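You operate a simulated robot arm through the tools that you are given. There is no shell and no other tool. Be economical: measure what you need, move in short steps, check, and stop when the job is done.

The job below is to be done with a simulated robot arm. You get a single attempt, and the scene is never put back.

TASK
Switch the three breakers off, then lock out the bench isolator and try it.

Only the result counts: the job must be done as asked and must still hold three seconds after the hand-in. Knocking over, shifting, dropping, spilling or breaking anything else fails it.

THE ROBOT
A 6-joint arm with a two-finger parallel gripper, fixed in place. Base frame: the origin is at the foot of the arm, x ahead of it, y to its left, z up; the work surface is at about z = 950. Lengths are in mm, angles in degrees, forces in N, time in s.
With the tool pointing down near the work surface it reaches from about 220 to 660 mm from the base axis. Its first joint turns from -66.0 to 66.0 degrees. Payload 2.9 kg.
The tool frame sits at the grasp point between the pads (the TCP): z along the fingers, y along the line on which they close. The tips reach 30 mm beyond it. The gripper opens to 110 mm. The fingers are 20 mm wide and 10 mm thick; the gripper's body (48 by 112 mm) begins 55 mm behind the TCP.
Orientation is that of the tool frame in the base frame, as a unit quaternion [w, x, y, z]. With the fingers straight down and closing along the base's y, the tool's x points along the base's -x, its y along +y and its z along -z.

THE INTERFACE
- The arm moves only by the tool apply_moves. Its argument "deltas" is a list of rows, each a list of 7 numbers: the closure in counts, from 0 (fully open) to 255 (shut), then the shift along the tool's x, y, z in mm, then the turn, a rotation vector about the tool's x, y, z in rad. In form: [[fingers, dx, dy, dz, ax, ay, az], ...]. A call has 1 to 12 rows; each row shifts and turns the commanded pose from where the row before left it, along the tool's axes as they then stand. Rows are played at 5 a second. More than 50 mm and 8.6 degrees between two rows, or a gripper value outside its range, and nothing of the call is played. A pose out of reach is approached as far as the arm can. The call stops where the force on the tool passes 50 N (or 10 N more than at its start, if that is more) or the arm is blocked; 0.2 s more then pass. The fingers move at their own pace (about 108 mm/s each) and stop on an object; they squeeze with about 37 N. The grip force told is the motor's: it shows also when the fingers shut on nothing. Time passes only in rows, and 0.2 s behind the last, so rows that do not move let the fingers close. The reply holds the time, the measured pose of the TCP, the force on the tool along the base axes, the opening and the grip force, in the units named above and with some noise, with the torque about the TCP (base axes, N m) and any sound that the robot's microphone picked up.
- Cameras (640 x 400 px; columns grow to the right, rows downward): "scene" is fixed at [51.9, 411.6, 1408.7]; the picture's right is [-0.95, -0.33, 0.00], its down [-0.11, 0.33, -0.94] and it looks along [0.31, -0.89, -0.35] (base axes); focal length 356 px, centre (320, 200). "wrist" rides on the gripper at [72, 17, -103] in the tool frame; the picture's right is [-0.23, 0.97, 0.00], its down [-0.76, -0.18, -0.62] and it looks along [-0.61, -0.14, 0.78] (tool axes); focal length 222 px, centre (320, 200). There is no depth. A picture from a camera that has moved, and an enlarged one, comes with that camera's place and axes in the base frame and with its lens.
- camera(camera): a new picture of that camera. No time passes.
- inspect(camera, box): a new picture of the part [left, top, right, bottom] of that camera's present view, enlarged. No time passes.
- finish_job(): hands the job in; it is judged then, once.

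Go step by step. Nothing tells you positions but the pictures and the camera data: compare them with the known pose of the tool, close in by small moves and look again before you grip or let go. The budget is 120 turns and 84 pictures, counting those below and the enlarged ones. Unless the task says otherwise, let go and move clear before handing in, and close with one line.

The tools are called after "Emit:" as name(argument=value, ...) on one line, values as JSON. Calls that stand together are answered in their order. apply_moves: Moves the arm, as the interface text tells. Its arguments: {"type":"object","properties":{"deltas":{"type":"array"}},"required":["deltas"]} The other tools are called the same way: camera (camera) takes a picture; inspect (camera, box) takes an enlarged picture of a part of a camera's view; finish_job () hands the job in.

At the start:

```text
t: 0.0
position: [261.3, -180.5, 1319.4]
ee_rot: [0.001, 0.0, 1.0, 0.0]
force: [-0.3, -0.4, -0.3]
ft_torque: [0.0, -0.03, 0.01]
opening: 109.9
gripper_force: 0.1
```

scene: 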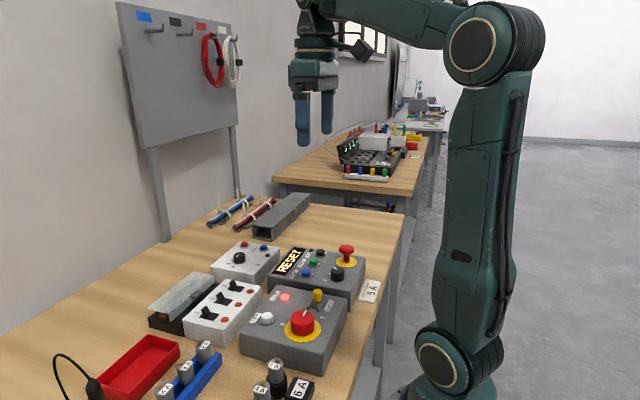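
wrist: 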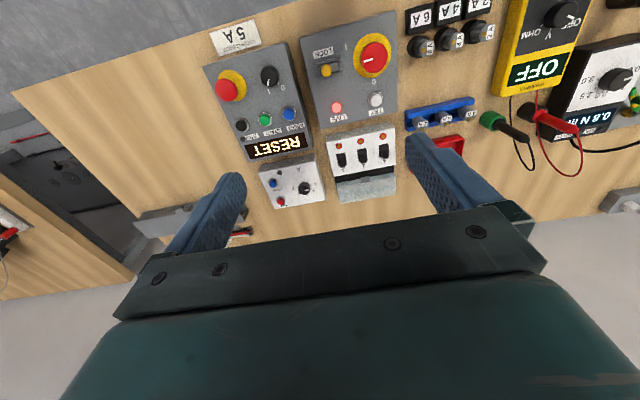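

I see a bench with a breaker box (three toggles), an isolator box with a red rotary knob on yellow, and a yellow lock item. I'll look closer at both before moving.

Emit:
inspect(camera="scene", box=[140, 230, 380, 380])

Emit:
inspect(camera="wrist", box=[200, 10, 420, 210])

Emit:
inspect(camera="scene", box=[220, 270, 380, 370])

```text
2.67 times, centred on (260, 305) of scene
camera zoom: at [51.9, 411.6, 1408.7], right [-0.95, -0.33, 0.0], down [-0.11, 0.33, -0.94], along [0.31, -0.89, -0.35], focal length 951 px, centre (480, -80)
```

zoom: 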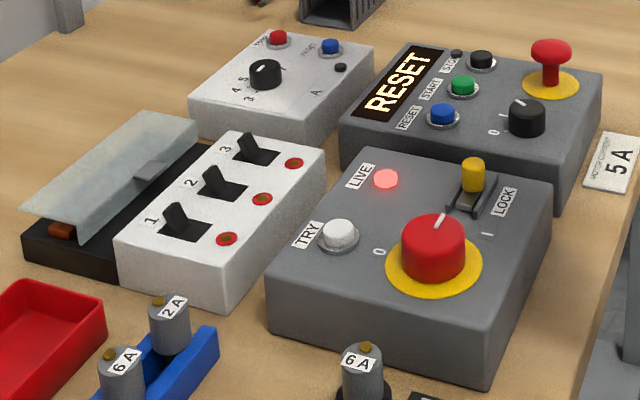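

```text
2.00 times, centred on (310, 110) of wrist
camera zoom: at [189.7, -163.3, 1422.9], right [0.23, 0.97, 0.0], down [0.76, -0.18, 0.62], along [0.61, -0.14, -0.78], focal length 444 px, centre (340, 380)
```

zoom: 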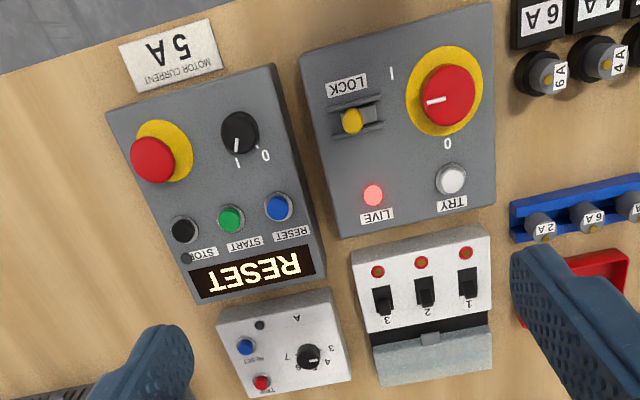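

```text
4.00 times, centred on (300, 320) of scene
camera zoom: at [51.9, 411.6, 1408.7], right [-0.95, -0.33, 0.0], down [-0.11, 0.33, -0.94], along [0.31, -0.89, -0.35], focal length 1426 px, centre (400, -280)
```

zoom: 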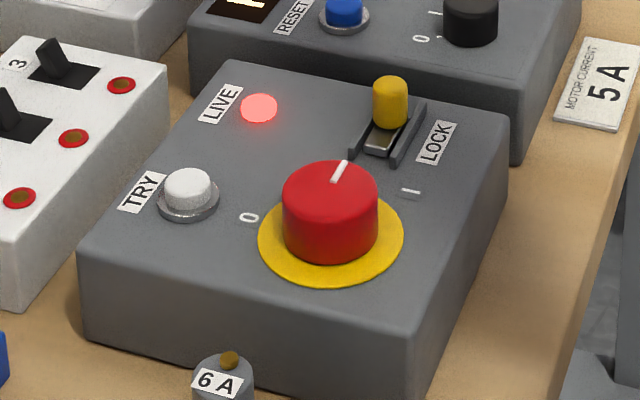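

Triangulating the two views puts the grey isolator box top near z≈957, the knob around (257,-82), and the breakers near x≈445. I'll move closer for a better view.

Emit:
apply_moves(deltas=[[0, -2, 16, 38, 0, 0, 0], [0, -2, 16, 38, 0, 0, 0], [0, -2, 16, 38, 0, 0, 0], [0, -2, 16, 38, 0, 0, 0], [0, -2, 16, 38, 0, 0, 0]])

Emit:
camera(camera="wrist")

```text
t: 1.2
position: [270.7, -99.7, 1129.2]
ee_rot: [0.001, 0.0, 1.0, -0.001]
force: [0.9, -0.4, 0.4]
ft_torque: [-0.01, -0.02, -0.03]
opening: 109.7
gripper_force: 0.1
```

```text
78 pictures are left
camera wrist: at [199.9, -83.4, 1232.8], right [0.23, 0.97, 0.0], down [0.76, -0.18, 0.62], along [0.61, -0.14, -0.78], focal length 222 px, centre (320, 200)
```

wrist: 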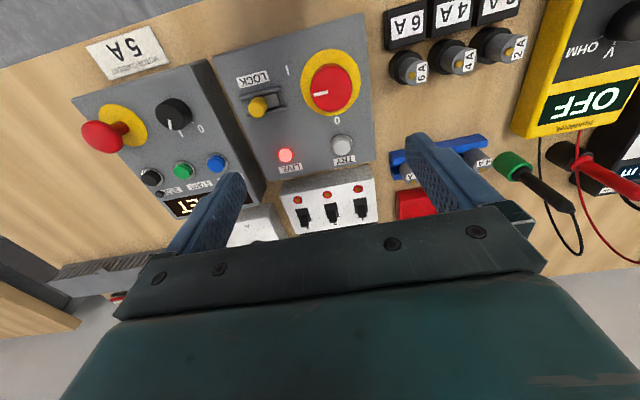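

Emit:
inspect(camera="wrist", box=[210, 10, 410, 135])

Emit:
inspect(camera="wrist", box=[260, 130, 400, 230])

Emit:
inspect(camera="scene", box=[145, 260, 275, 345])

```text
3.20 times, centred on (310, 72) of wrist
camera zoom: at [199.9, -83.4, 1232.8], right [0.23, 0.97, 0.0], down [0.76, -0.18, 0.62], along [0.61, -0.14, -0.78], focal length 711 px, centre (352, 608)
```

zoom: 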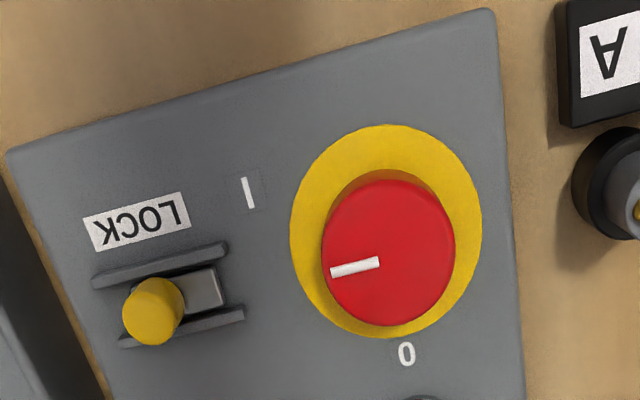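

```text
4.00 times, centred on (330, 180) of wrist
camera zoom: at [199.9, -83.4, 1232.8], right [0.23, 0.97, 0.0], down [0.76, -0.18, 0.62], along [0.61, -0.14, -0.78], focal length 888 px, centre (280, 280)
```

zoom: 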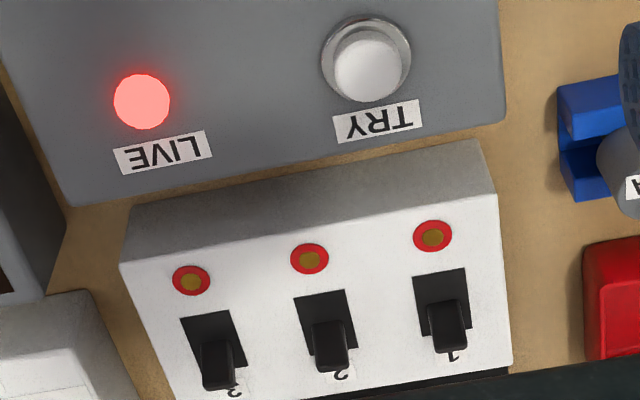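

```text
4.71 times, centred on (210, 302) of scene
camera zoom: at [51.9, 411.6, 1408.7], right [-0.95, -0.33, 0.0], down [-0.11, 0.33, -0.94], along [0.31, -0.89, -0.35], focal length 1678 px, centre (838, -282)
```

zoom: 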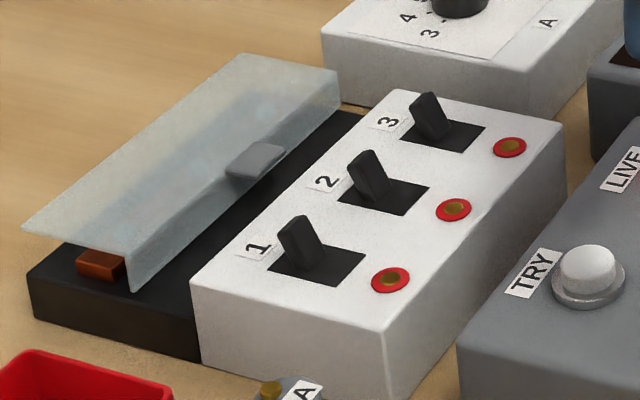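

The levers lean away (+x), in the ON position, at x≈456 and y≈-72/-122/-172, with the face at z≈942. The labels read from the robot side, so off is toward -x. I'll close the fingers and go behind lever 1.

Emit:
apply_moves(deltas=[[255, -42.6, 5.6, 23, 0, 0, 0], [255, -42.6, 5.6, 23, 0, 0, 0], [255, -42.6, 5.6, 23, 0, 0, 0], [255, -42.6, 5.6, 23, 0, 0, 0], [255, -43, 5.6, 23, 0, 0, 0], [255, 0, 0, 0, 0, 0, 0]])

Emit:
inspect(camera="scene", box=[120, 220, 300, 340])

Emit:
camera(camera="wrist")

```text
t: 2.6
position: [483.9, -71.5, 1013.9]
ee_rot: [0.001, 0.0, 1.0, -0.001]
force: [0.0, 1.3, 0.3]
ft_torque: [-0.01, 0.01, 0.0]
opening: 0.0
gripper_force: 36.8
```

```text
3.33 times, centred on (210, 280) of scene
camera zoom: at [51.9, 411.6, 1408.7], right [-0.95, -0.33, 0.0], down [-0.11, 0.33, -0.94], along [0.31, -0.89, -0.35], focal length 1188 px, centre (687, -67)
```

zoom: 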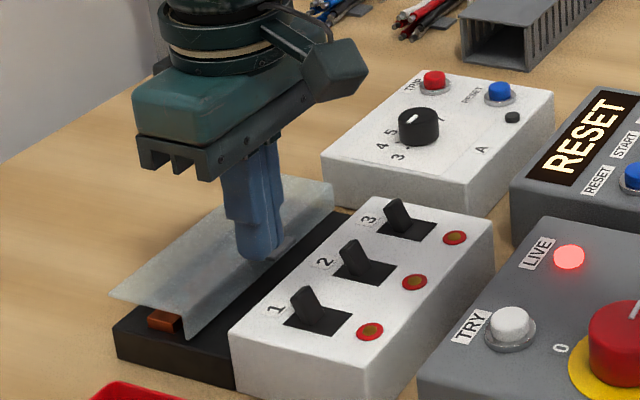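

```text
73 pictures are left
camera wrist: at [413.7, -55.6, 1117.5], right [0.23, 0.97, 0.0], down [0.76, -0.18, 0.62], along [0.61, -0.14, -0.78], focal length 222 px, centre (320, 200)
```

wrist: 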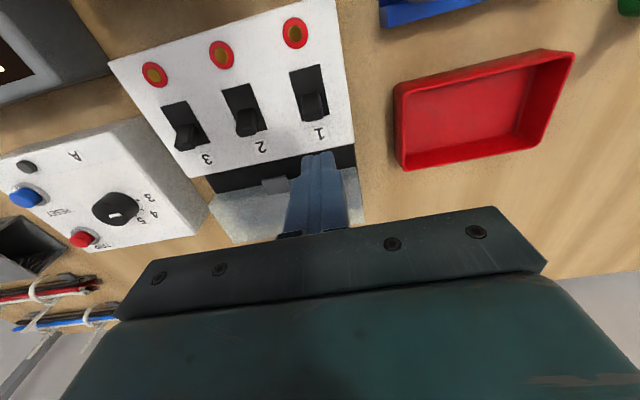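

The fingertip is aligned behind lever 1, over its label. I'll lower to tip z≈953 and check.

Emit:
apply_moves(deltas=[[255, 0, 0, 16, 0, 0, 0], [255, 0, 0, 15, 0, 0, 0], [255, 0, 0, 0, 0, 0, 0]])

Emit:
inspect(camera="scene", box=[145, 260, 275, 345])

```text
t: 3.4
position: [484.4, -72.4, 982.0]
ee_rot: [0.001, 0.0, 1.0, 0.0]
force: [-0.3, 0.0, 0.1]
ft_torque: [0.01, 0.03, -0.04]
opening: 0.0
gripper_force: 37.6
```

```text
4.71 times, centred on (210, 302) of scene
camera zoom: at [51.9, 411.6, 1408.7], right [-0.95, -0.33, 0.0], down [-0.11, 0.33, -0.94], along [0.31, -0.89, -0.35], focal length 1678 px, centre (838, -282)
```

zoom: 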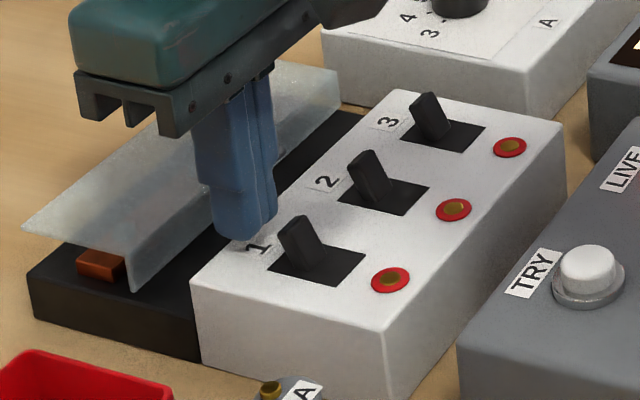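

Good: the tip sits just above the label behind the lever. Now I'll push toward -x.

Emit:
apply_moves(deltas=[[255, 8, 0, 0, 0, 0, 0], [255, 8, 0, 0, 0, 0, 0], [255, 7, 0, 0, 0, 0, 0], [255, 7, 0, 0, 0, 0, 0], [255, 0, 0, 0, 0, 0, 0]])

Emit:
inspect(camera="scene", box=[145, 260, 275, 345])

```text
t: 4.6
position: [457.0, -74.0, 984.2]
ee_rot: [0.003, -0.001, 1.0, -0.001]
force: [19.4, 1.4, 2.4]
ft_torque: [0.07, -0.57, -0.03]
opening: 0.1
gripper_force: 37.0
```

```text
4.71 times, centred on (210, 302) of scene
camera zoom: at [52.4, 411.6, 1408.7], right [-0.95, -0.33, 0.0], down [-0.11, 0.33, -0.94], along [0.3, -0.89, -0.35], focal length 1678 px, centre (838, -282)
```

zoom: 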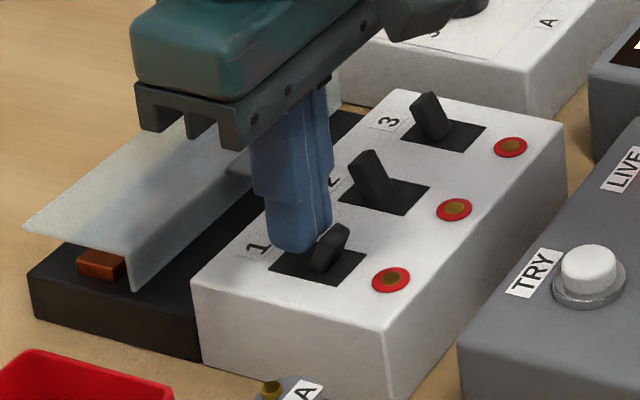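

Lever 1 flipped. I'll back off, lift, and move behind lever 2.

Emit:
apply_moves(deltas=[[255, -6, 0, 0, 0, 0, 0], [255, 0, 0, -28, 0, 0, 0], [255, -22, -24, 0, 0, 0, 0], [255, 0, -25, 0, 0, 0, 0], [255, 0, 0, 14, 0, 0, 0], [255, 0, 0, 14, 0, 0, 0], [255, 0, 0, 0, 0, 0, 0]])

Emit:
inspect(camera="scene", box=[145, 260, 275, 345])

```text
t: 6.2
position: [481.5, -121.8, 982.6]
ee_rot: [0.0, 0.0, 1.0, -0.001]
force: [-0.1, 0.1, 0.1]
ft_torque: [0.01, 0.04, 0.0]
opening: 0.0
gripper_force: 36.4
```

```text
4.71 times, centred on (210, 302) of scene
camera zoom: at [51.9, 411.6, 1408.7], right [-0.95, -0.33, 0.0], down [-0.11, 0.33, -0.94], along [0.31, -0.89, -0.35], focal length 1678 px, centre (838, -282)
```

zoom: 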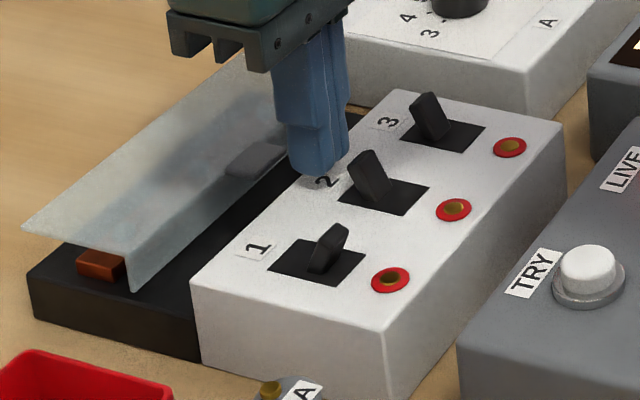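

Lever 1 holds, and I'm aligned behind lever 2. I'll push it and move on behind lever 3.

Emit:
apply_moves(deltas=[[255, 8, 0, 0, 0, 0, 0], [255, 8, 0, 0, 0, 0, 0], [255, 7, 0, 0, 0, 0, 0], [255, 5, 0, 0, 0, 0, 0], [255, 0, 0, 0, 0, 0, 0], [255, -6, 0, 0, 0, 0, 0], [255, 0, 0, -28, 0, 0, 0], [255, -22, -24, 0, 0, 0, 0], [255, 0, -26, 0, 0, 0, 0], [255, 0, 0, 14, 0, 0, 0], [255, 0, 0, 14, 0, 0, 0], [255, 0, 0, 0, 0, 0, 0]])

Emit:
inspect(camera="scene", box=[145, 260, 275, 345])

```text
t: 8.8
position: [482.0, -170.9, 983.9]
ee_rot: [-0.001, 0.0, 1.0, -0.002]
force: [0.2, 0.5, 0.4]
ft_torque: [0.0, 0.0, -0.02]
opening: 0.0
gripper_force: 37.1
```

```text
4.71 times, centred on (210, 302) of scene
camera zoom: at [51.9, 411.6, 1408.7], right [-0.95, -0.33, 0.0], down [-0.11, 0.33, -0.94], along [0.31, -0.89, -0.35], focal length 1678 px, centre (838, -282)
```

zoom: 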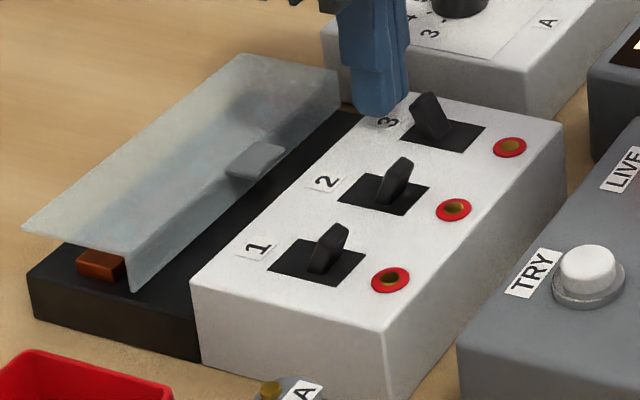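

Two are off. I'll push lever 3, then back off and lift.

Emit:
apply_moves(deltas=[[255, 8, 0, 0, 0, 0, 0], [255, 8, 0, 0, 0, 0, 0], [255, 7, 0, 0, 0, 0, 0], [255, 5, 0, 0, 0, 0, 0], [255, 0, 0, 0, 0, 0, 0], [255, -6, 0, 0, 0, 0, 0], [255, 0, 0, -40, 0, 0, 0], [255, 0, 0, -45, 0, 0, 0], [0, 40, 15, 0, 0, 0, 0], [0, 45, 15, 0, 0, 0, 0], [0, 45, 15, 0, 0, 0, 0], [0, 45, 15, 0, 0, 0, 0]])

Emit:
inspect(camera="scene", box=[145, 260, 275, 345])

Emit:
inspect(camera="wrist", box=[200, 0, 440, 150])

```text
t: 11.4
position: [283.9, -112.6, 1068.1]
ee_rot: [0.001, 0.0, 1.0, -0.001]
force: [0.0, 0.1, -0.9]
ft_torque: [0.03, 0.01, 0.02]
opening: 109.8
gripper_force: 0.0
```

```text
4.71 times, centred on (210, 302) of scene
camera zoom: at [51.9, 411.6, 1408.7], right [-0.95, -0.33, 0.0], down [-0.11, 0.33, -0.94], along [0.31, -0.89, -0.35], focal length 1678 px, centre (838, -282)
```

zoom: 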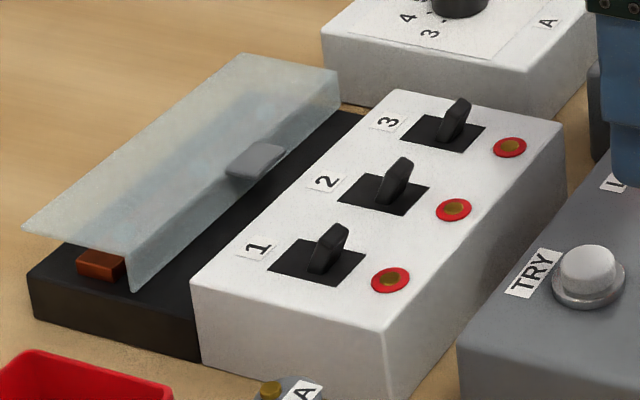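

```text
2.67 times, centred on (320, 75) of wrist
camera zoom: at [213.6, -94.7, 1172.0], right [0.23, 0.97, 0.0], down [0.76, -0.18, 0.62], along [0.61, -0.14, -0.78], focal length 592 px, centre (320, 533)
```

zoom: 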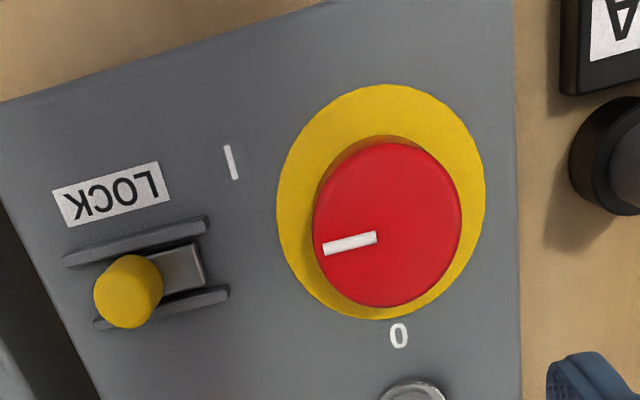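

All three breakers are off. The knob axis is at about (254.5,-83.5), top z≈988, pointer toward -y (I), and 0 is at +x, so it needs a 90° counter-clockwise turn. I'll centre above it, pre-rotated 45° clockwise.

Emit:
apply_moves(deltas=[[93, 29.4, 29, 0, 0, 0, 0], [93, 0, 0, 0, 0, 0, 0.131], [93, 0, 0, 0, 0, 0, 0.131], [93, 0, 0, 0, 0, 0, 0.131], [93, 0, 0, 0, 0, 0, 0.131], [93, 0, 0, 0, 0, 0, 0.131], [93, 0, 0, 0, 0, 0, 0.131], [93, 0, 0, 20, 0, 0, 0], [93, 0, 0, 0, 0, 0, 0]])

Emit:
camera(camera="wrist")

Emit:
inspect(camera="scene", box=[200, 220, 400, 380])

```text
t: 13.4
position: [255.7, -83.3, 1048.1]
ee_rot: [0.001, 0.384, 0.923, 0.0]
force: [0.0, -1.4, -1.0]
ft_torque: [-0.01, 0.01, -0.01]
opening: 70.0
gripper_force: 0.1
```

```text
66 pictures are left
camera wrist: at [217.9, -19.4, 1151.8], right [0.85, 0.53, 0.0], down [0.41, -0.66, 0.62], along [0.33, -0.53, -0.78], focal length 222 px, centre (320, 200)
```

wrist: 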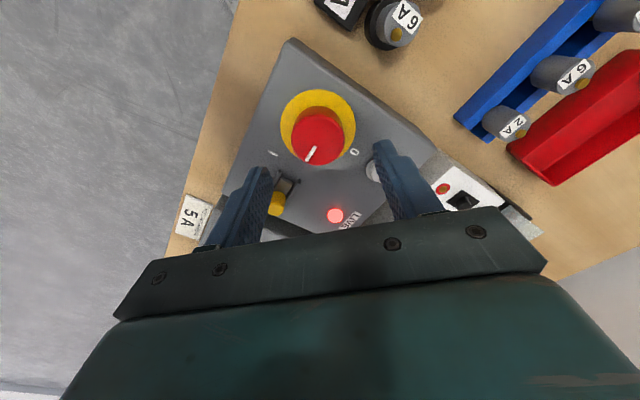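

```text
2.50 times, centred on (300, 300) of scene
camera zoom: at [51.9, 411.6, 1408.7], right [-0.95, -0.33, 0.0], down [-0.11, 0.33, -0.94], along [0.31, -0.89, -0.35], focal length 891 px, centre (370, -50)
```

zoom: 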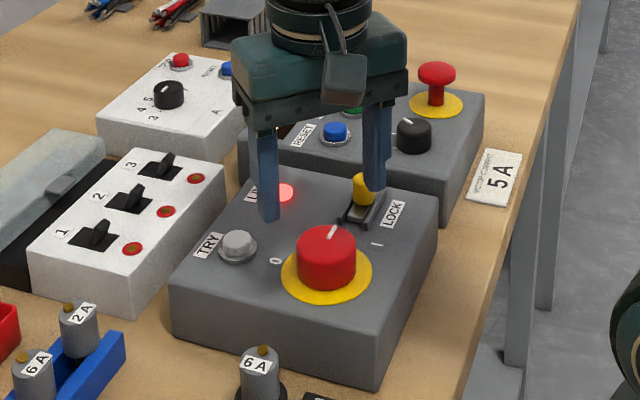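

The gripper is centred within about 2 mm, and the fingers straddle the knob along the diagonal. I'll descend around it.

Emit:
apply_moves(deltas=[[93, 1.5, 0, 20, 0, 0, 0], [93, 0, 0, 20, 0, 0, 0], [93, 0, 0, 15, 0, 0, 0], [93, 0, 0, 0, 0, 0, 0]])

Emit:
inspect(camera="scene", box=[220, 250, 380, 370])

Emit:
inspect(camera="wrist", box=[220, 60, 440, 230])

```text
t: 14.4
position: [254.9, -80.5, 991.9]
ee_rot: [0.0, 0.384, 0.924, 0.0]
force: [-0.2, -0.6, 0.7]
ft_torque: [0.01, 0.01, 0.02]
opening: 69.6
gripper_force: 0.1
```

```text
3.33 times, centred on (300, 310) of scene
camera zoom: at [51.9, 411.6, 1408.7], right [-0.95, -0.33, 0.0], down [-0.11, 0.33, -0.94], along [0.31, -0.89, -0.35], focal length 1188 px, centre (387, -167)
```

zoom: 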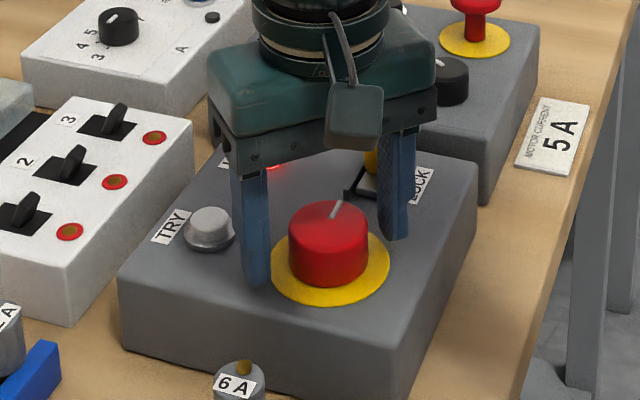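

```text
2.35 times, centred on (330, 145) of wrist
camera zoom: at [217.1, -18.0, 1096.6], right [0.85, 0.53, 0.0], down [0.41, -0.66, 0.62], along [0.33, -0.53, -0.78], focal length 523 px, centre (296, 329)
```

zoom: 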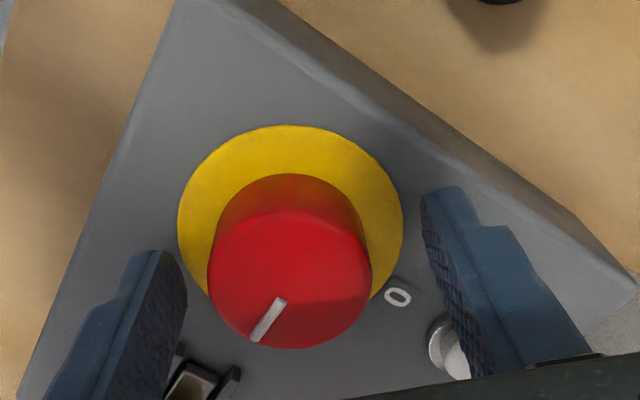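

The fingertips straddle the knob centre at its base. Now I'll close on it.

Emit:
apply_moves(deltas=[[255, 0, 0, 0, 0, 0, 0], [255, 0, 0, 0, 0, 0, 0], [255, 0, 0, 0, 0, 0, 0]])

```text
t: 15.2
position: [252.7, -83.1, 991.6]
ee_rot: [0.0, 0.385, 0.923, -0.003]
force: [-14.7, -19.2, -2.1]
ft_torque: [-0.32, 0.35, -0.09]
opening: 42.9
gripper_force: 44.8
```

Gripped (42.9 mm) with a slight off-centre side force. I'll relieve it by 3.5 mm, then start turning counter-clockwise.

Emit:
apply_moves(deltas=[[255, 0, -3.5, 0, 0, 0, 0], [255, 0, 0, 0, 0, 0, 0], [255, 0, 0, 0, 0, 0, -0.131], [255, 0, 0, 0, 0, 0, -0.131], [255, 0, 0, 0, 0, 0, -0.131], [255, 0, 0, 0, 0, 0, 0]])

Emit:
inspect(camera="wrist", box=[220, 60, 440, 230])

```text
t: 16.6
position: [253.8, -83.2, 992.8]
ee_rot: [0.001, 0.194, 0.981, 0.0]
force: [1.9, 2.3, -11.1]
ft_torque: [0.18, -0.33, 0.04]
opening: 43.0
gripper_force: 45.0
```

```text
2.35 times, centred on (330, 145) of wrist
camera zoom: at [193.5, -40.6, 1096.7], right [0.58, 0.81, 0.0], down [0.64, -0.45, 0.62], along [0.51, -0.36, -0.78], focal length 523 px, centre (296, 329)
```

zoom: 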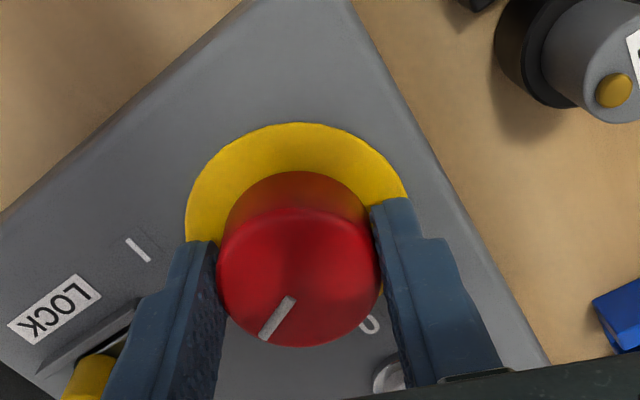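

The knob turns with the gripper. I'll continue the remaining ~68°.

Emit:
apply_moves(deltas=[[255, 0, 0, 0, 0, 0, -0.131], [255, 0, 0, 0, 0, 0, -0.131], [255, 0, 0, 0, 0, 0, -0.131], [255, 0, 0, 0, 0, 0, -0.131], [255, 0, 0, 0, 0, 0, -0.131], [255, 0, 0, 0, 0, 0, -0.131], [255, 0, 0, 0, 0, 0, -0.131], [255, 0, 0, 0, 0, 0, -0.131], [255, 0, 0, 0, 0, 0, -0.131], [255, 0, 0, 0, 0, 0, 0]])

Emit:
camera(camera="wrist")

Emit:
inspect(camera="scene", box=[220, 250, 380, 370])

```text
t: 18.8
position: [253.5, -87.0, 992.5]
ee_rot: [0.001, -0.383, 0.924, -0.003]
force: [5.5, -26.9, -15.0]
ft_torque: [-0.08, -0.68, -0.29]
opening: 43.0
gripper_force: 45.2
```

```text
61 pictures are left
camera wrist: at [191.3, -124.9, 1097.1], right [-0.53, 0.85, -0.01], down [0.66, 0.42, 0.62], along [0.53, 0.32, -0.78], focal length 222 px, centre (320, 200)
```

wrist: 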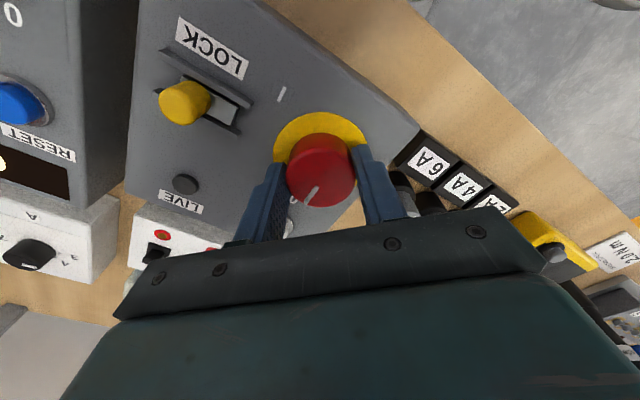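

```text
3.33 times, centred on (300, 310) of scene
camera zoom: at [52.1, 410.8, 1408.9], right [-0.95, -0.33, 0.0], down [-0.11, 0.33, -0.94], along [0.31, -0.89, -0.35], focal length 1188 px, centre (387, -167)
```

zoom: 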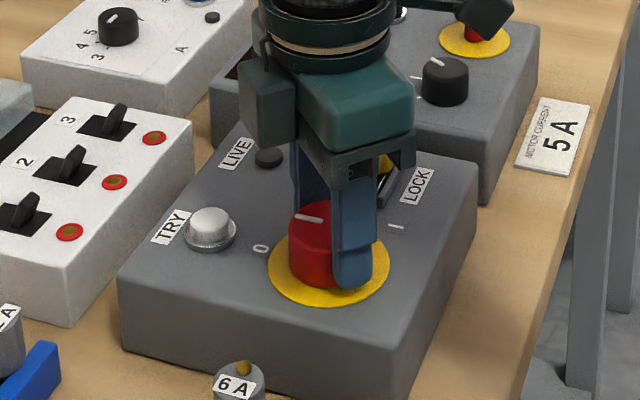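

The LIVE lamp is off and the pointer is toward 0. I'll release, rise, rotate back and look at the lock bolt.

Emit:
apply_moves(deltas=[[93, 0, 0, 0, 0, 0, 0], [93, 0, 0, 0, 0, 0, 0], [93, 0, 0, -30, 0, 0, 0], [93, 0, 0, -40, 0, 0, 0], [93, 0, 0, 0, 0, 0, 0.131], [93, 0, 0, 0, 0, 0, 0.131], [93, 0, 0, 0, 0, 0, 0.131], [93, 0, 0, 0, 0, 0, 0.131], [93, 0, 0, 0, 0, 0, 0.131], [93, 0, 0, 0, 0, 0, 0.131], [93, 0, 0, 0, 0, 0, 0]])

Emit:
inspect(camera="wrist", box=[180, 0, 420, 150])

Emit:
inspect(camera="scene", box=[220, 260, 380, 370])

```text
t: 21.2
position: [252.1, -84.2, 1061.7]
ee_rot: [0.0, 0.001, 1.0, -0.001]
force: [-0.1, 0.2, -0.5]
ft_torque: [-0.03, 0.02, 0.0]
opening: 69.9
gripper_force: 0.1
```

```text
2.67 times, centred on (300, 75) of wrist
camera zoom: at [181.5, -67.0, 1166.7], right [0.23, 0.97, 0.0], down [0.76, -0.18, 0.62], along [0.61, -0.14, -0.78], focal length 592 px, centre (373, 533)
```

zoom: 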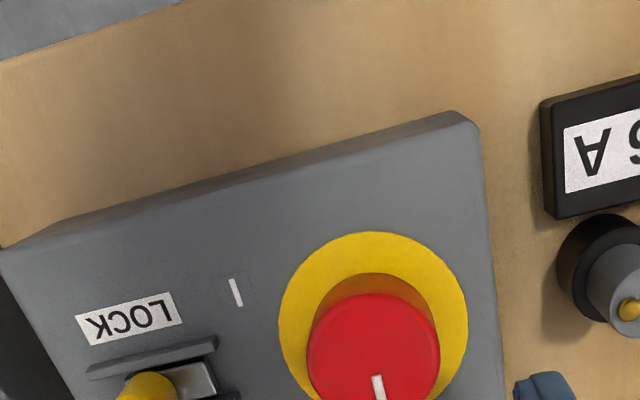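

```text
3.64 times, centred on (300, 315) of scene
camera zoom: at [51.9, 411.6, 1408.7], right [-0.95, -0.33, 0.0], down [-0.11, 0.33, -0.94], along [0.31, -0.89, -0.35], focal length 1296 px, centre (393, -218)
```

zoom: 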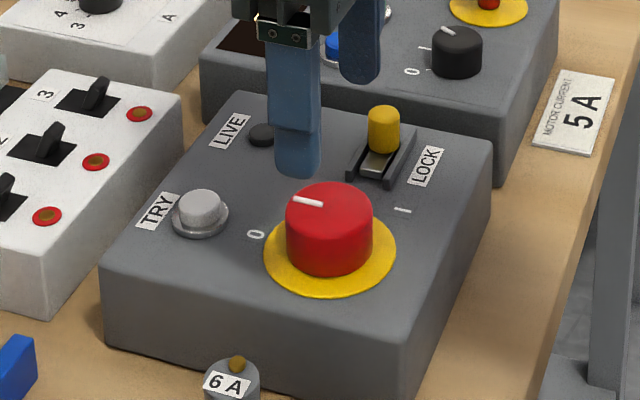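

The knob holds at 0. The yellow lock handle is at about (256,-163), z 962–988, and must slide +y toward the knob. I'll position closed fingers behind it.

Emit:
apply_moves(deltas=[[255, -2, -36, 0, 0, 0, 0], [255, -2, -36, 0, 0, 0, 0], [255, 0, -36, 0, 0, 0, 0], [255, 0, 0, 20, 0, 0, 0], [255, 0, 0, 0, 0, 0, 0]])

Emit:
inspect(camera="wrist", box=[220, 50, 420, 175])

Emit:
inspect(camera="scene", box=[240, 240, 380, 340])

```text
t: 22.4
position: [257.5, -193.3, 1043.5]
ee_rot: [-0.001, 0.0, 1.0, -0.001]
force: [-0.7, 0.2, 0.2]
ft_torque: [0.0, 0.0, -0.01]
opening: 0.2
gripper_force: 37.6
```

```text
3.20 times, centred on (320, 112) of wrist
camera zoom: at [185.8, -176.0, 1147.4], right [0.23, 0.97, 0.0], down [0.76, -0.18, 0.62], along [0.61, -0.14, -0.78], focal length 711 px, centre (320, 480)
```

zoom: 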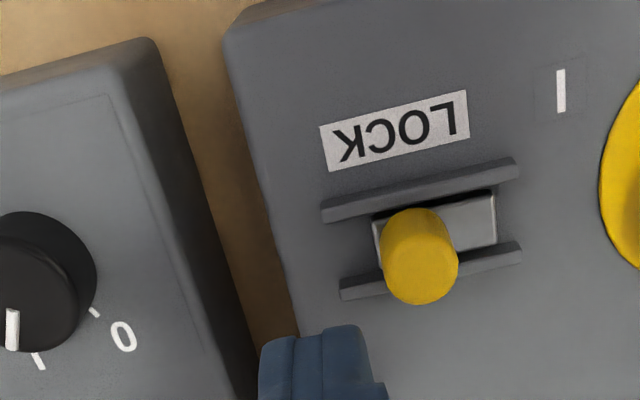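

```text
4.00 times, centred on (310, 290) of scene
camera zoom: at [51.9, 411.5, 1408.7], right [-0.95, -0.33, 0.0], down [-0.11, 0.33, -0.94], along [0.31, -0.89, -0.35], focal length 1426 px, centre (360, -160)
```

zoom: 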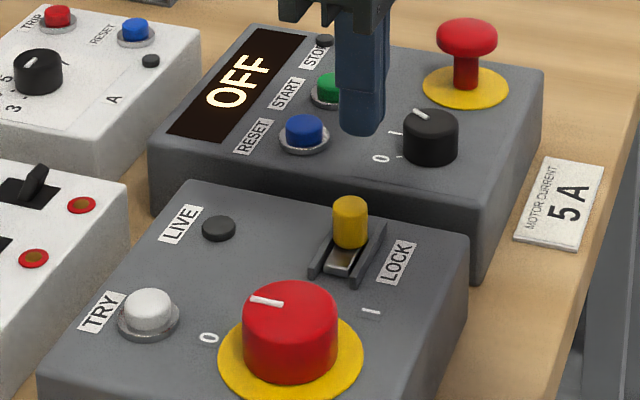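

The motor display now shows OFF. The finger is aligned behind the handle with about 8 mm clearance, so I'll descend to tip z≈973.

Emit:
apply_moves(deltas=[[255, 1, -1, 20, 0, 0, 0], [255, 0, 0, 20, 0, 0, 0], [255, 0, 0, 0, 0, 0, 0]])

Emit:
inspect(camera="wrist", box=[220, 30, 420, 155])

Emit:
inspect(camera="scene", box=[240, 240, 380, 340])

```text
t: 23.2
position: [255.1, -193.6, 1003.1]
ee_rot: [0.0, 0.0, 1.0, -0.001]
force: [0.5, -0.6, 0.5]
ft_torque: [0.03, 0.03, -0.03]
opening: 0.0
gripper_force: 37.1
```

```text
3.20 times, centred on (320, 92) of wrist
camera zoom: at [184.4, -176.4, 1106.8], right [0.23, 0.97, 0.0], down [0.76, -0.18, 0.62], along [0.61, -0.14, -0.78], focal length 711 px, centre (320, 544)
```

zoom: 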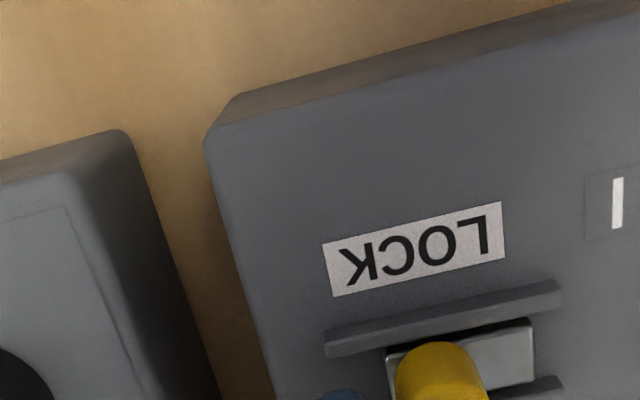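

```text
4.00 times, centred on (310, 290) of scene
camera zoom: at [51.9, 411.6, 1408.7], right [-0.95, -0.33, 0.0], down [-0.11, 0.33, -0.94], along [0.31, -0.89, -0.35], focal length 1426 px, centre (360, -160)
```

zoom: 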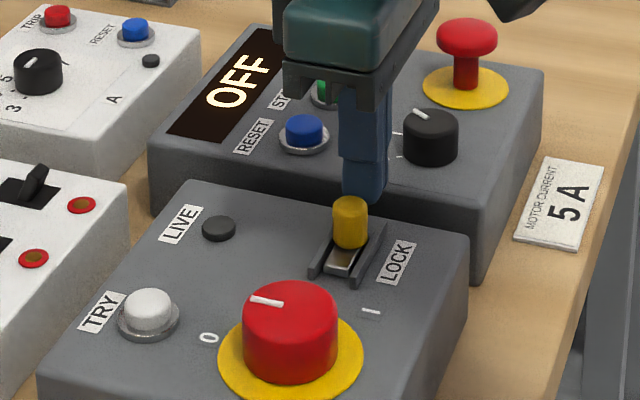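

The finger is directly behind the handle. I'll push +y in small steps.

Emit:
apply_moves(deltas=[[255, 0, 6, 0, 0, 0, 0], [255, 0, 5, 0, 0, 0, 0], [255, 0, 5, 0, 0, 0, 0], [255, 0, 4, 0, 0, 0, 0], [255, 0, 0, 0, 0, 0, 0]])

Emit:
inspect(camera="scene", box=[240, 240, 380, 340])

```text
t: 24.4
position: [255.3, -173.2, 1003.3]
ee_rot: [0.001, 0.0, 1.0, -0.001]
force: [0.7, -0.5, 0.2]
ft_torque: [-0.04, -0.03, 0.0]
opening: 0.1
gripper_force: 36.8
```

```text
4.00 times, centred on (310, 290) of scene
camera zoom: at [51.9, 411.5, 1408.7], right [-0.95, -0.33, 0.0], down [-0.11, 0.33, -0.94], along [0.31, -0.89, -0.35], focal length 1426 px, centre (360, -160)
```

zoom: 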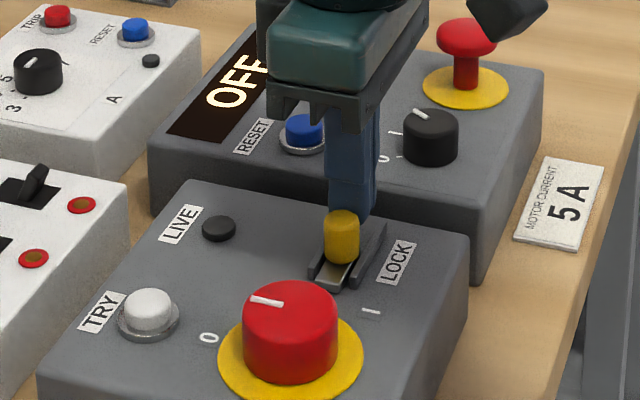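

The bolt is sliding freely toward the knob. Continuing.

Emit:
apply_moves(deltas=[[255, 0, 4, 0, 0, 0, 0], [255, 0, 4, 0, 0, 0, 0], [255, 0, 4, 0, 0, 0, 0], [255, 0, 3, 0, 0, 0, 0], [255, 0, 0, 0, 0, 0, 0]])

Emit:
inspect(camera="scene", box=[240, 240, 380, 340])

```text
t: 25.6
position: [255.9, -162.5, 1003.0]
ee_rot: [0.001, 0.005, 1.0, -0.006]
force: [-1.5, -41.4, -7.4]
ft_torque: [-1.09, 0.01, 0.04]
opening: 0.0
gripper_force: 36.8
```

```text
4.00 times, centred on (310, 290) of scene
camera zoom: at [51.9, 410.4, 1409.1], right [-0.95, -0.33, 0.0], down [-0.11, 0.33, -0.94], along [0.31, -0.89, -0.35], focal length 1426 px, centre (360, -160)
```

zoom: 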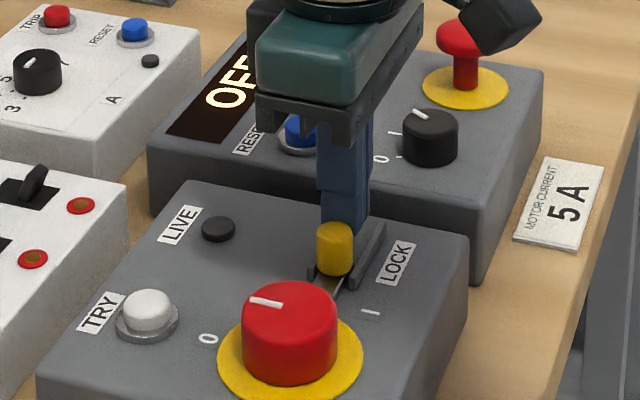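

A 41 N reaction means the bolt has reached its end stop. I'll back off, lift and inspect the lock from above.

Emit:
apply_moves(deltas=[[255, 0, -6, 0, 0, 0, 0], [255, 0, -8, 0, 0, 0, 0], [255, 0, 0, -35, 0, 0, 0], [255, 0, 0, -35, 0, 0, 0], [255, -30, 20, 0, 0, 0, 0], [255, 30, 30, 0, 0, 0, 0], [255, 0, 0, 0, 0, 0, 0]])

Emit:
inspect(camera="wrist", box=[220, 30, 420, 155])

Emit:
inspect(camera="scene", box=[240, 260, 360, 345])

```text
t: 27.2
position: [255.7, -123.4, 1071.9]
ee_rot: [0.0, 0.0, 1.0, -0.001]
force: [-0.3, 0.1, 0.1]
ft_torque: [0.02, 0.01, 0.03]
opening: 0.1
gripper_force: 36.8
```

```text
3.20 times, centred on (320, 92) of wrist
camera zoom: at [184.1, -104.4, 1176.2], right [0.23, 0.97, 0.0], down [0.76, -0.18, 0.62], along [0.61, -0.14, -0.78], focal length 711 px, centre (320, 544)
```

zoom: 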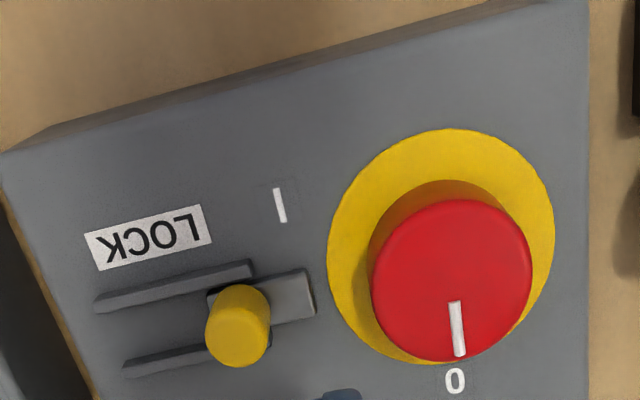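

```text
4.71 times, centred on (300, 302) of scene
camera zoom: at [51.9, 411.6, 1408.7], right [-0.95, -0.33, 0.0], down [-0.11, 0.33, -0.94], along [0.31, -0.89, -0.35], focal length 1678 px, centre (414, -282)
```

zoom: 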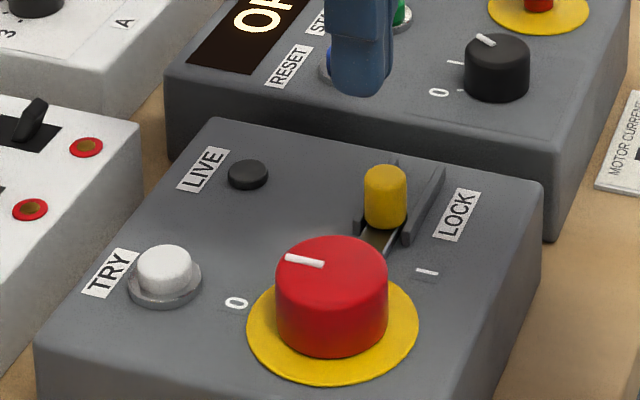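

The bolt is fully forward and stays there, with the knob at 0. Next I'll move above the TRY button.

Emit:
apply_moves(deltas=[[255, -39, 20, 0, 0, 0, 0], [255, -39, 20, 0, 0, 0, 0], [255, 0, 0, 30, 0, 0, 0], [255, 0, 0, 0, 0, 0, 0]])

Emit:
inspect(camera="wrist", box=[220, 50, 420, 175])

Emit:
inspect(camera="scene", box=[220, 260, 340, 345])

```text
t: 28.2
position: [334.4, -82.9, 1044.1]
ee_rot: [-0.001, 0.0, 1.0, 0.0]
force: [-0.4, 0.5, -0.6]
ft_torque: [0.01, 0.0, -0.02]
opening: 0.0
gripper_force: 37.2
```

```text
3.20 times, centred on (320, 112) of wrist
camera zoom: at [263.7, -65.0, 1146.9], right [0.23, 0.97, 0.0], down [0.76, -0.18, 0.62], along [0.61, -0.14, -0.78], focal length 711 px, centre (320, 480)
```

zoom: 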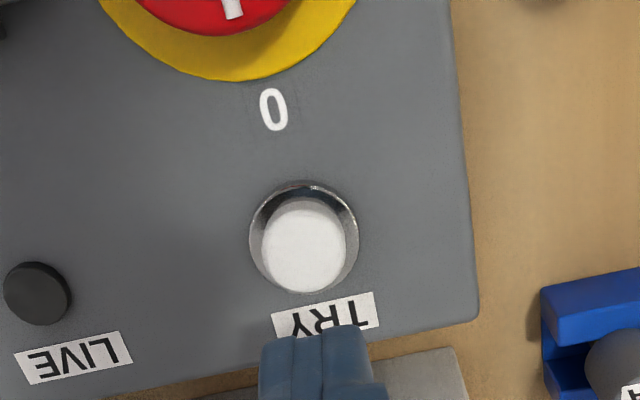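

```text
4.71 times, centred on (280, 302) of scene
camera zoom: at [51.9, 411.6, 1408.7], right [-0.95, -0.33, 0.0], down [-0.11, 0.33, -0.94], along [0.31, -0.89, -0.35], focal length 1678 px, centre (508, -282)
```

zoom: 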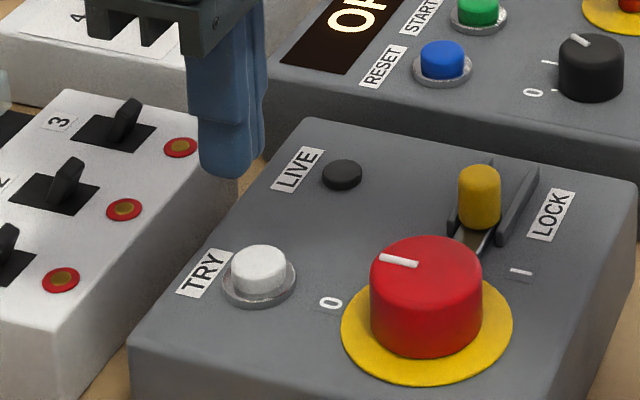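

The TRY button centre is about (329,-84), top z≈972. I'll shift 5 mm and descend to just above it, then press in small steps.

Emit:
apply_moves(deltas=[[255, 5, -1, 16, 0, 0, 0], [255, 0, 0, 16, 0, 0, 0], [255, 0, 0, 0, 0, 0, 0]])

Emit:
inspect(camera="scene", box=[220, 260, 340, 345])

```text
t: 29.0
position: [328.7, -83.6, 1010.6]
ee_rot: [0.001, 0.0, 1.0, -0.001]
force: [1.6, -0.2, -0.2]
ft_torque: [0.0, -0.01, 0.01]
opening: 0.1
gripper_force: 36.9
```

```text
4.71 times, centred on (280, 302) of scene
camera zoom: at [51.9, 411.6, 1408.7], right [-0.95, -0.33, 0.0], down [-0.11, 0.33, -0.94], along [0.31, -0.89, -0.35], focal length 1678 px, centre (508, -282)
```

zoom: 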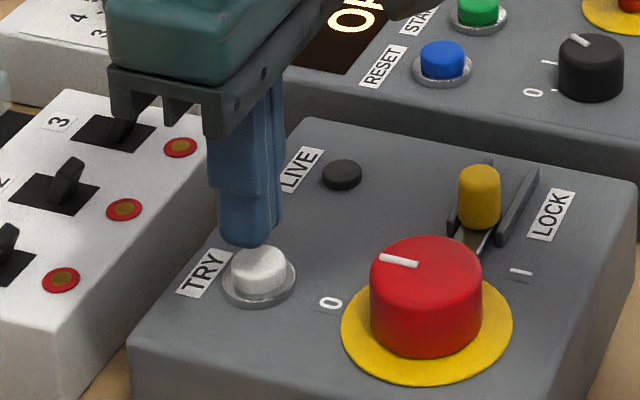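

Emit:
apply_moves(deltas=[[255, 0, 0, 4, 0, 0, 0], [255, 0, 0, 3, 0, 0, 0], [255, 0, 0, 2, 0, 0, 0], [255, 0, 0, 0, 0, 0, 0]])

Emit:
inspect(camera="scene", box=[220, 260, 340, 345])

```text
t: 30.0
position: [329.3, -82.6, 1002.2]
ee_rot: [0.001, 0.0, 1.0, -0.001]
force: [-0.1, -0.6, 0.1]
ft_torque: [0.0, 0.01, 0.01]
opening: 0.2
gripper_force: 36.9
```

```text
4.71 times, centred on (280, 302) of scene
camera zoom: at [51.9, 411.6, 1408.7], right [-0.95, -0.33, 0.0], down [-0.11, 0.33, -0.94], along [0.31, -0.89, -0.35], focal length 1678 px, centre (508, -282)
```

zoom: 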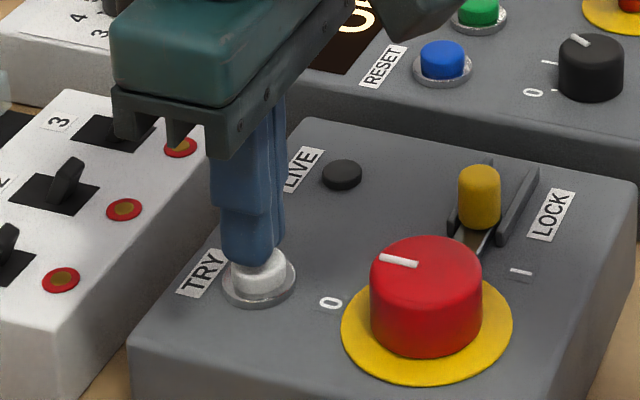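

No force yet; I'll continue in 2 mm steps.

Emit:
apply_moves(deltas=[[255, 0, 0, 2, 0, 0, 0], [255, 0, 0, 2, 0, 0, 0], [255, 0, 0, 0, 0, 0, 0]])

```text
t: 30.8
position: [328.8, -83.1, 997.2]
ee_rot: [0.0, 0.001, 1.0, -0.001]
force: [0.7, 0.4, 0.8]
ft_torque: [0.03, 0.04, 0.0]
opening: 0.0
gripper_force: 37.5
```

Emit:
apply_moves(deltas=[[255, 0, 0, 1.5, 0, 0, 0], [255, 0, 0, 1.5, 0, 0, 0], [255, 0, 0, 0, 0, 0, 0]])

Emit:
inspect(camera="scene", box=[220, 260, 340, 345])

```text
t: 31.6
position: [328.7, -83.6, 994.8]
ee_rot: [0.001, 0.0, 1.0, -0.001]
force: [0.4, 1.6, 1.2]
ft_torque: [0.02, 0.01, 0.0]
opening: 0.1
gripper_force: 36.8
```

```text
4.71 times, centred on (280, 302) of scene
camera zoom: at [51.9, 411.6, 1408.7], right [-0.95, -0.33, 0.0], down [-0.11, 0.33, -0.94], along [0.31, -0.89, -0.35], focal length 1678 px, centre (508, -282)
```

zoom: 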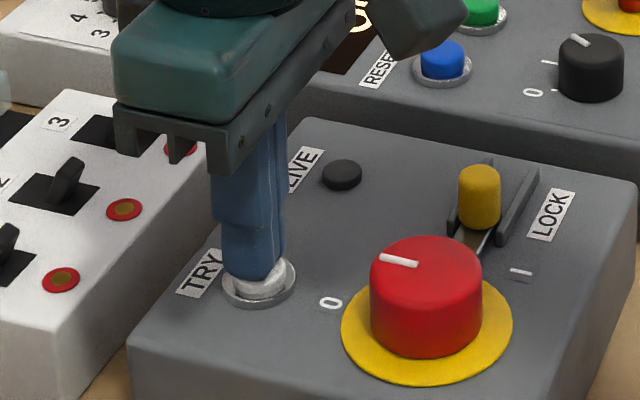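

The button is being contacted. Pressing further until there's a firm reaction.

Emit:
apply_moves(deltas=[[255, 0, 0, 1.5, 0, 0, 0], [255, 0, 0, 1.5, 0, 0, 0], [255, 0, 0, 1, 0, 0, 0], [255, 0, 0, 0, 0, 0, 0], [255, 0, 0, 0, 0, 0, 0]])

Emit:
inspect(camera="scene", box=[220, 260, 340, 345])

```text
t: 32.8
position: [327.6, -83.2, 991.0]
ee_rot: [0.0, -0.001, 1.0, -0.001]
force: [-2.9, -0.3, 13.6]
ft_torque: [-0.03, 0.09, -0.02]
opening: 0.0
gripper_force: 36.8
heard: click
```

```text
4.71 times, centred on (280, 302) of scene
camera zoom: at [51.7, 411.6, 1408.7], right [-0.95, -0.33, 0.0], down [-0.11, 0.33, -0.94], along [0.31, -0.89, -0.35], focal length 1678 px, centre (508, -282)
```

zoom: 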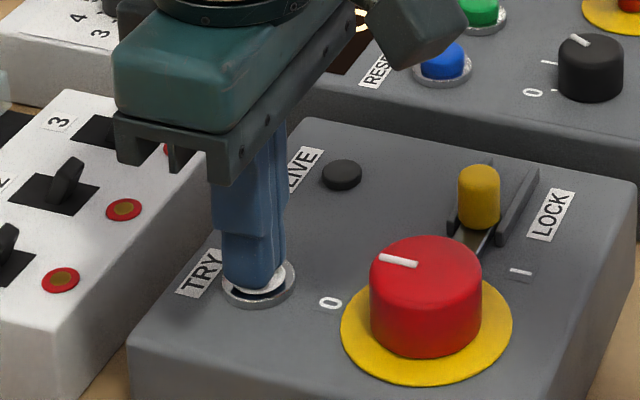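

The button clicked and LIVE stayed dark, so the isolator tests dead. I'll release, lift clear and verify everything.

Emit:
apply_moves(deltas=[[255, 0, 0, -5, 0, 0, 0], [255, 0, 0, -30, 0, 0, 0], [255, 0, 0, -40, 0, 0, 0], [255, 0, 0, -45, 0, 0, 0], [0, 0, 0, -45, 0, 0, 0], [0, 40, 0, -25, 0, 0, 0], [0, 0, 0, 0, 0, 0, 0], [0, 0, 0, 0, 0, 0, 0]])

Emit:
camera(camera="scene")

Emit:
inspect(camera="scene", box=[140, 230, 380, 380])

Emit:
camera(camera="wrist")

```text
t: 34.6
position: [288.7, -82.8, 1179.1]
ee_rot: [0.0, 0.0, 1.0, -0.001]
force: [0.0, -0.6, 0.2]
ft_torque: [0.0, 0.02, 0.01]
opening: 109.9
gripper_force: 0.1
```

```text
43 pictures are left
```

scene: 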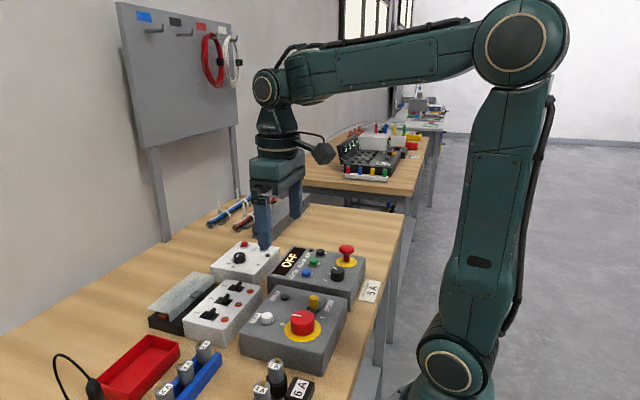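

```text
2.67 times, centred on (260, 305) of scene
camera zoom: at [51.9, 411.6, 1408.7], right [-0.95, -0.33, 0.0], down [-0.11, 0.33, -0.94], along [0.31, -0.89, -0.35], focal length 951 px, centre (480, -80)
```

zoom: 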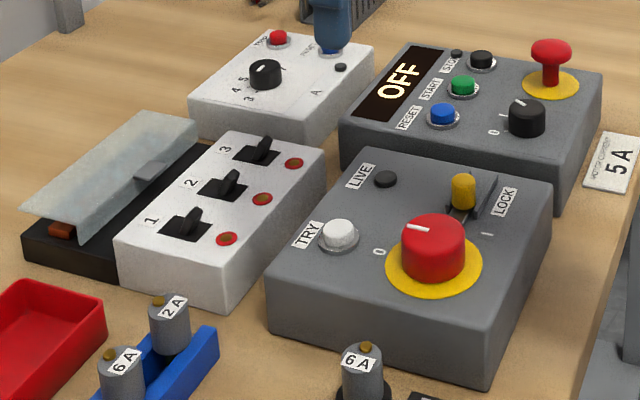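

```text
41 pictures are left
camera wrist: at [217.7, -66.2, 1283.5], right [0.23, 0.97, 0.0], down [0.76, -0.18, 0.62], along [0.61, -0.14, -0.78], focal length 222 px, centre (320, 200)
```

wrist: 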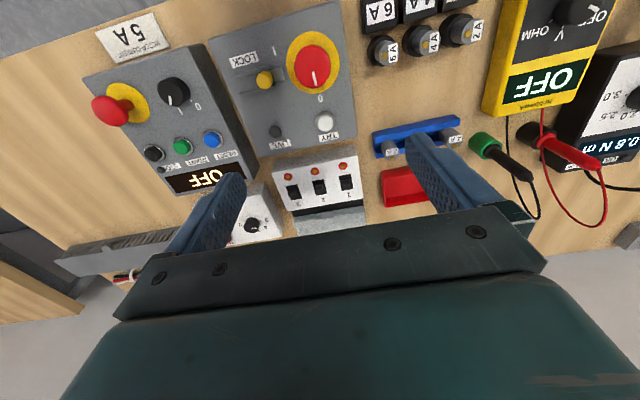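

All three levers are off, the knob is at 0 with the bolt forward, LIVE is dark, TRY has been pressed and nothing else has shifted. Handing in.

Emit:
finish_job()

```text
The job is handed in.
```

The three breakers are off, and the isolator is at 0 with its lock bolt pushed to its stop; I pressed TRY until it clicked and LIVE stayed dark.
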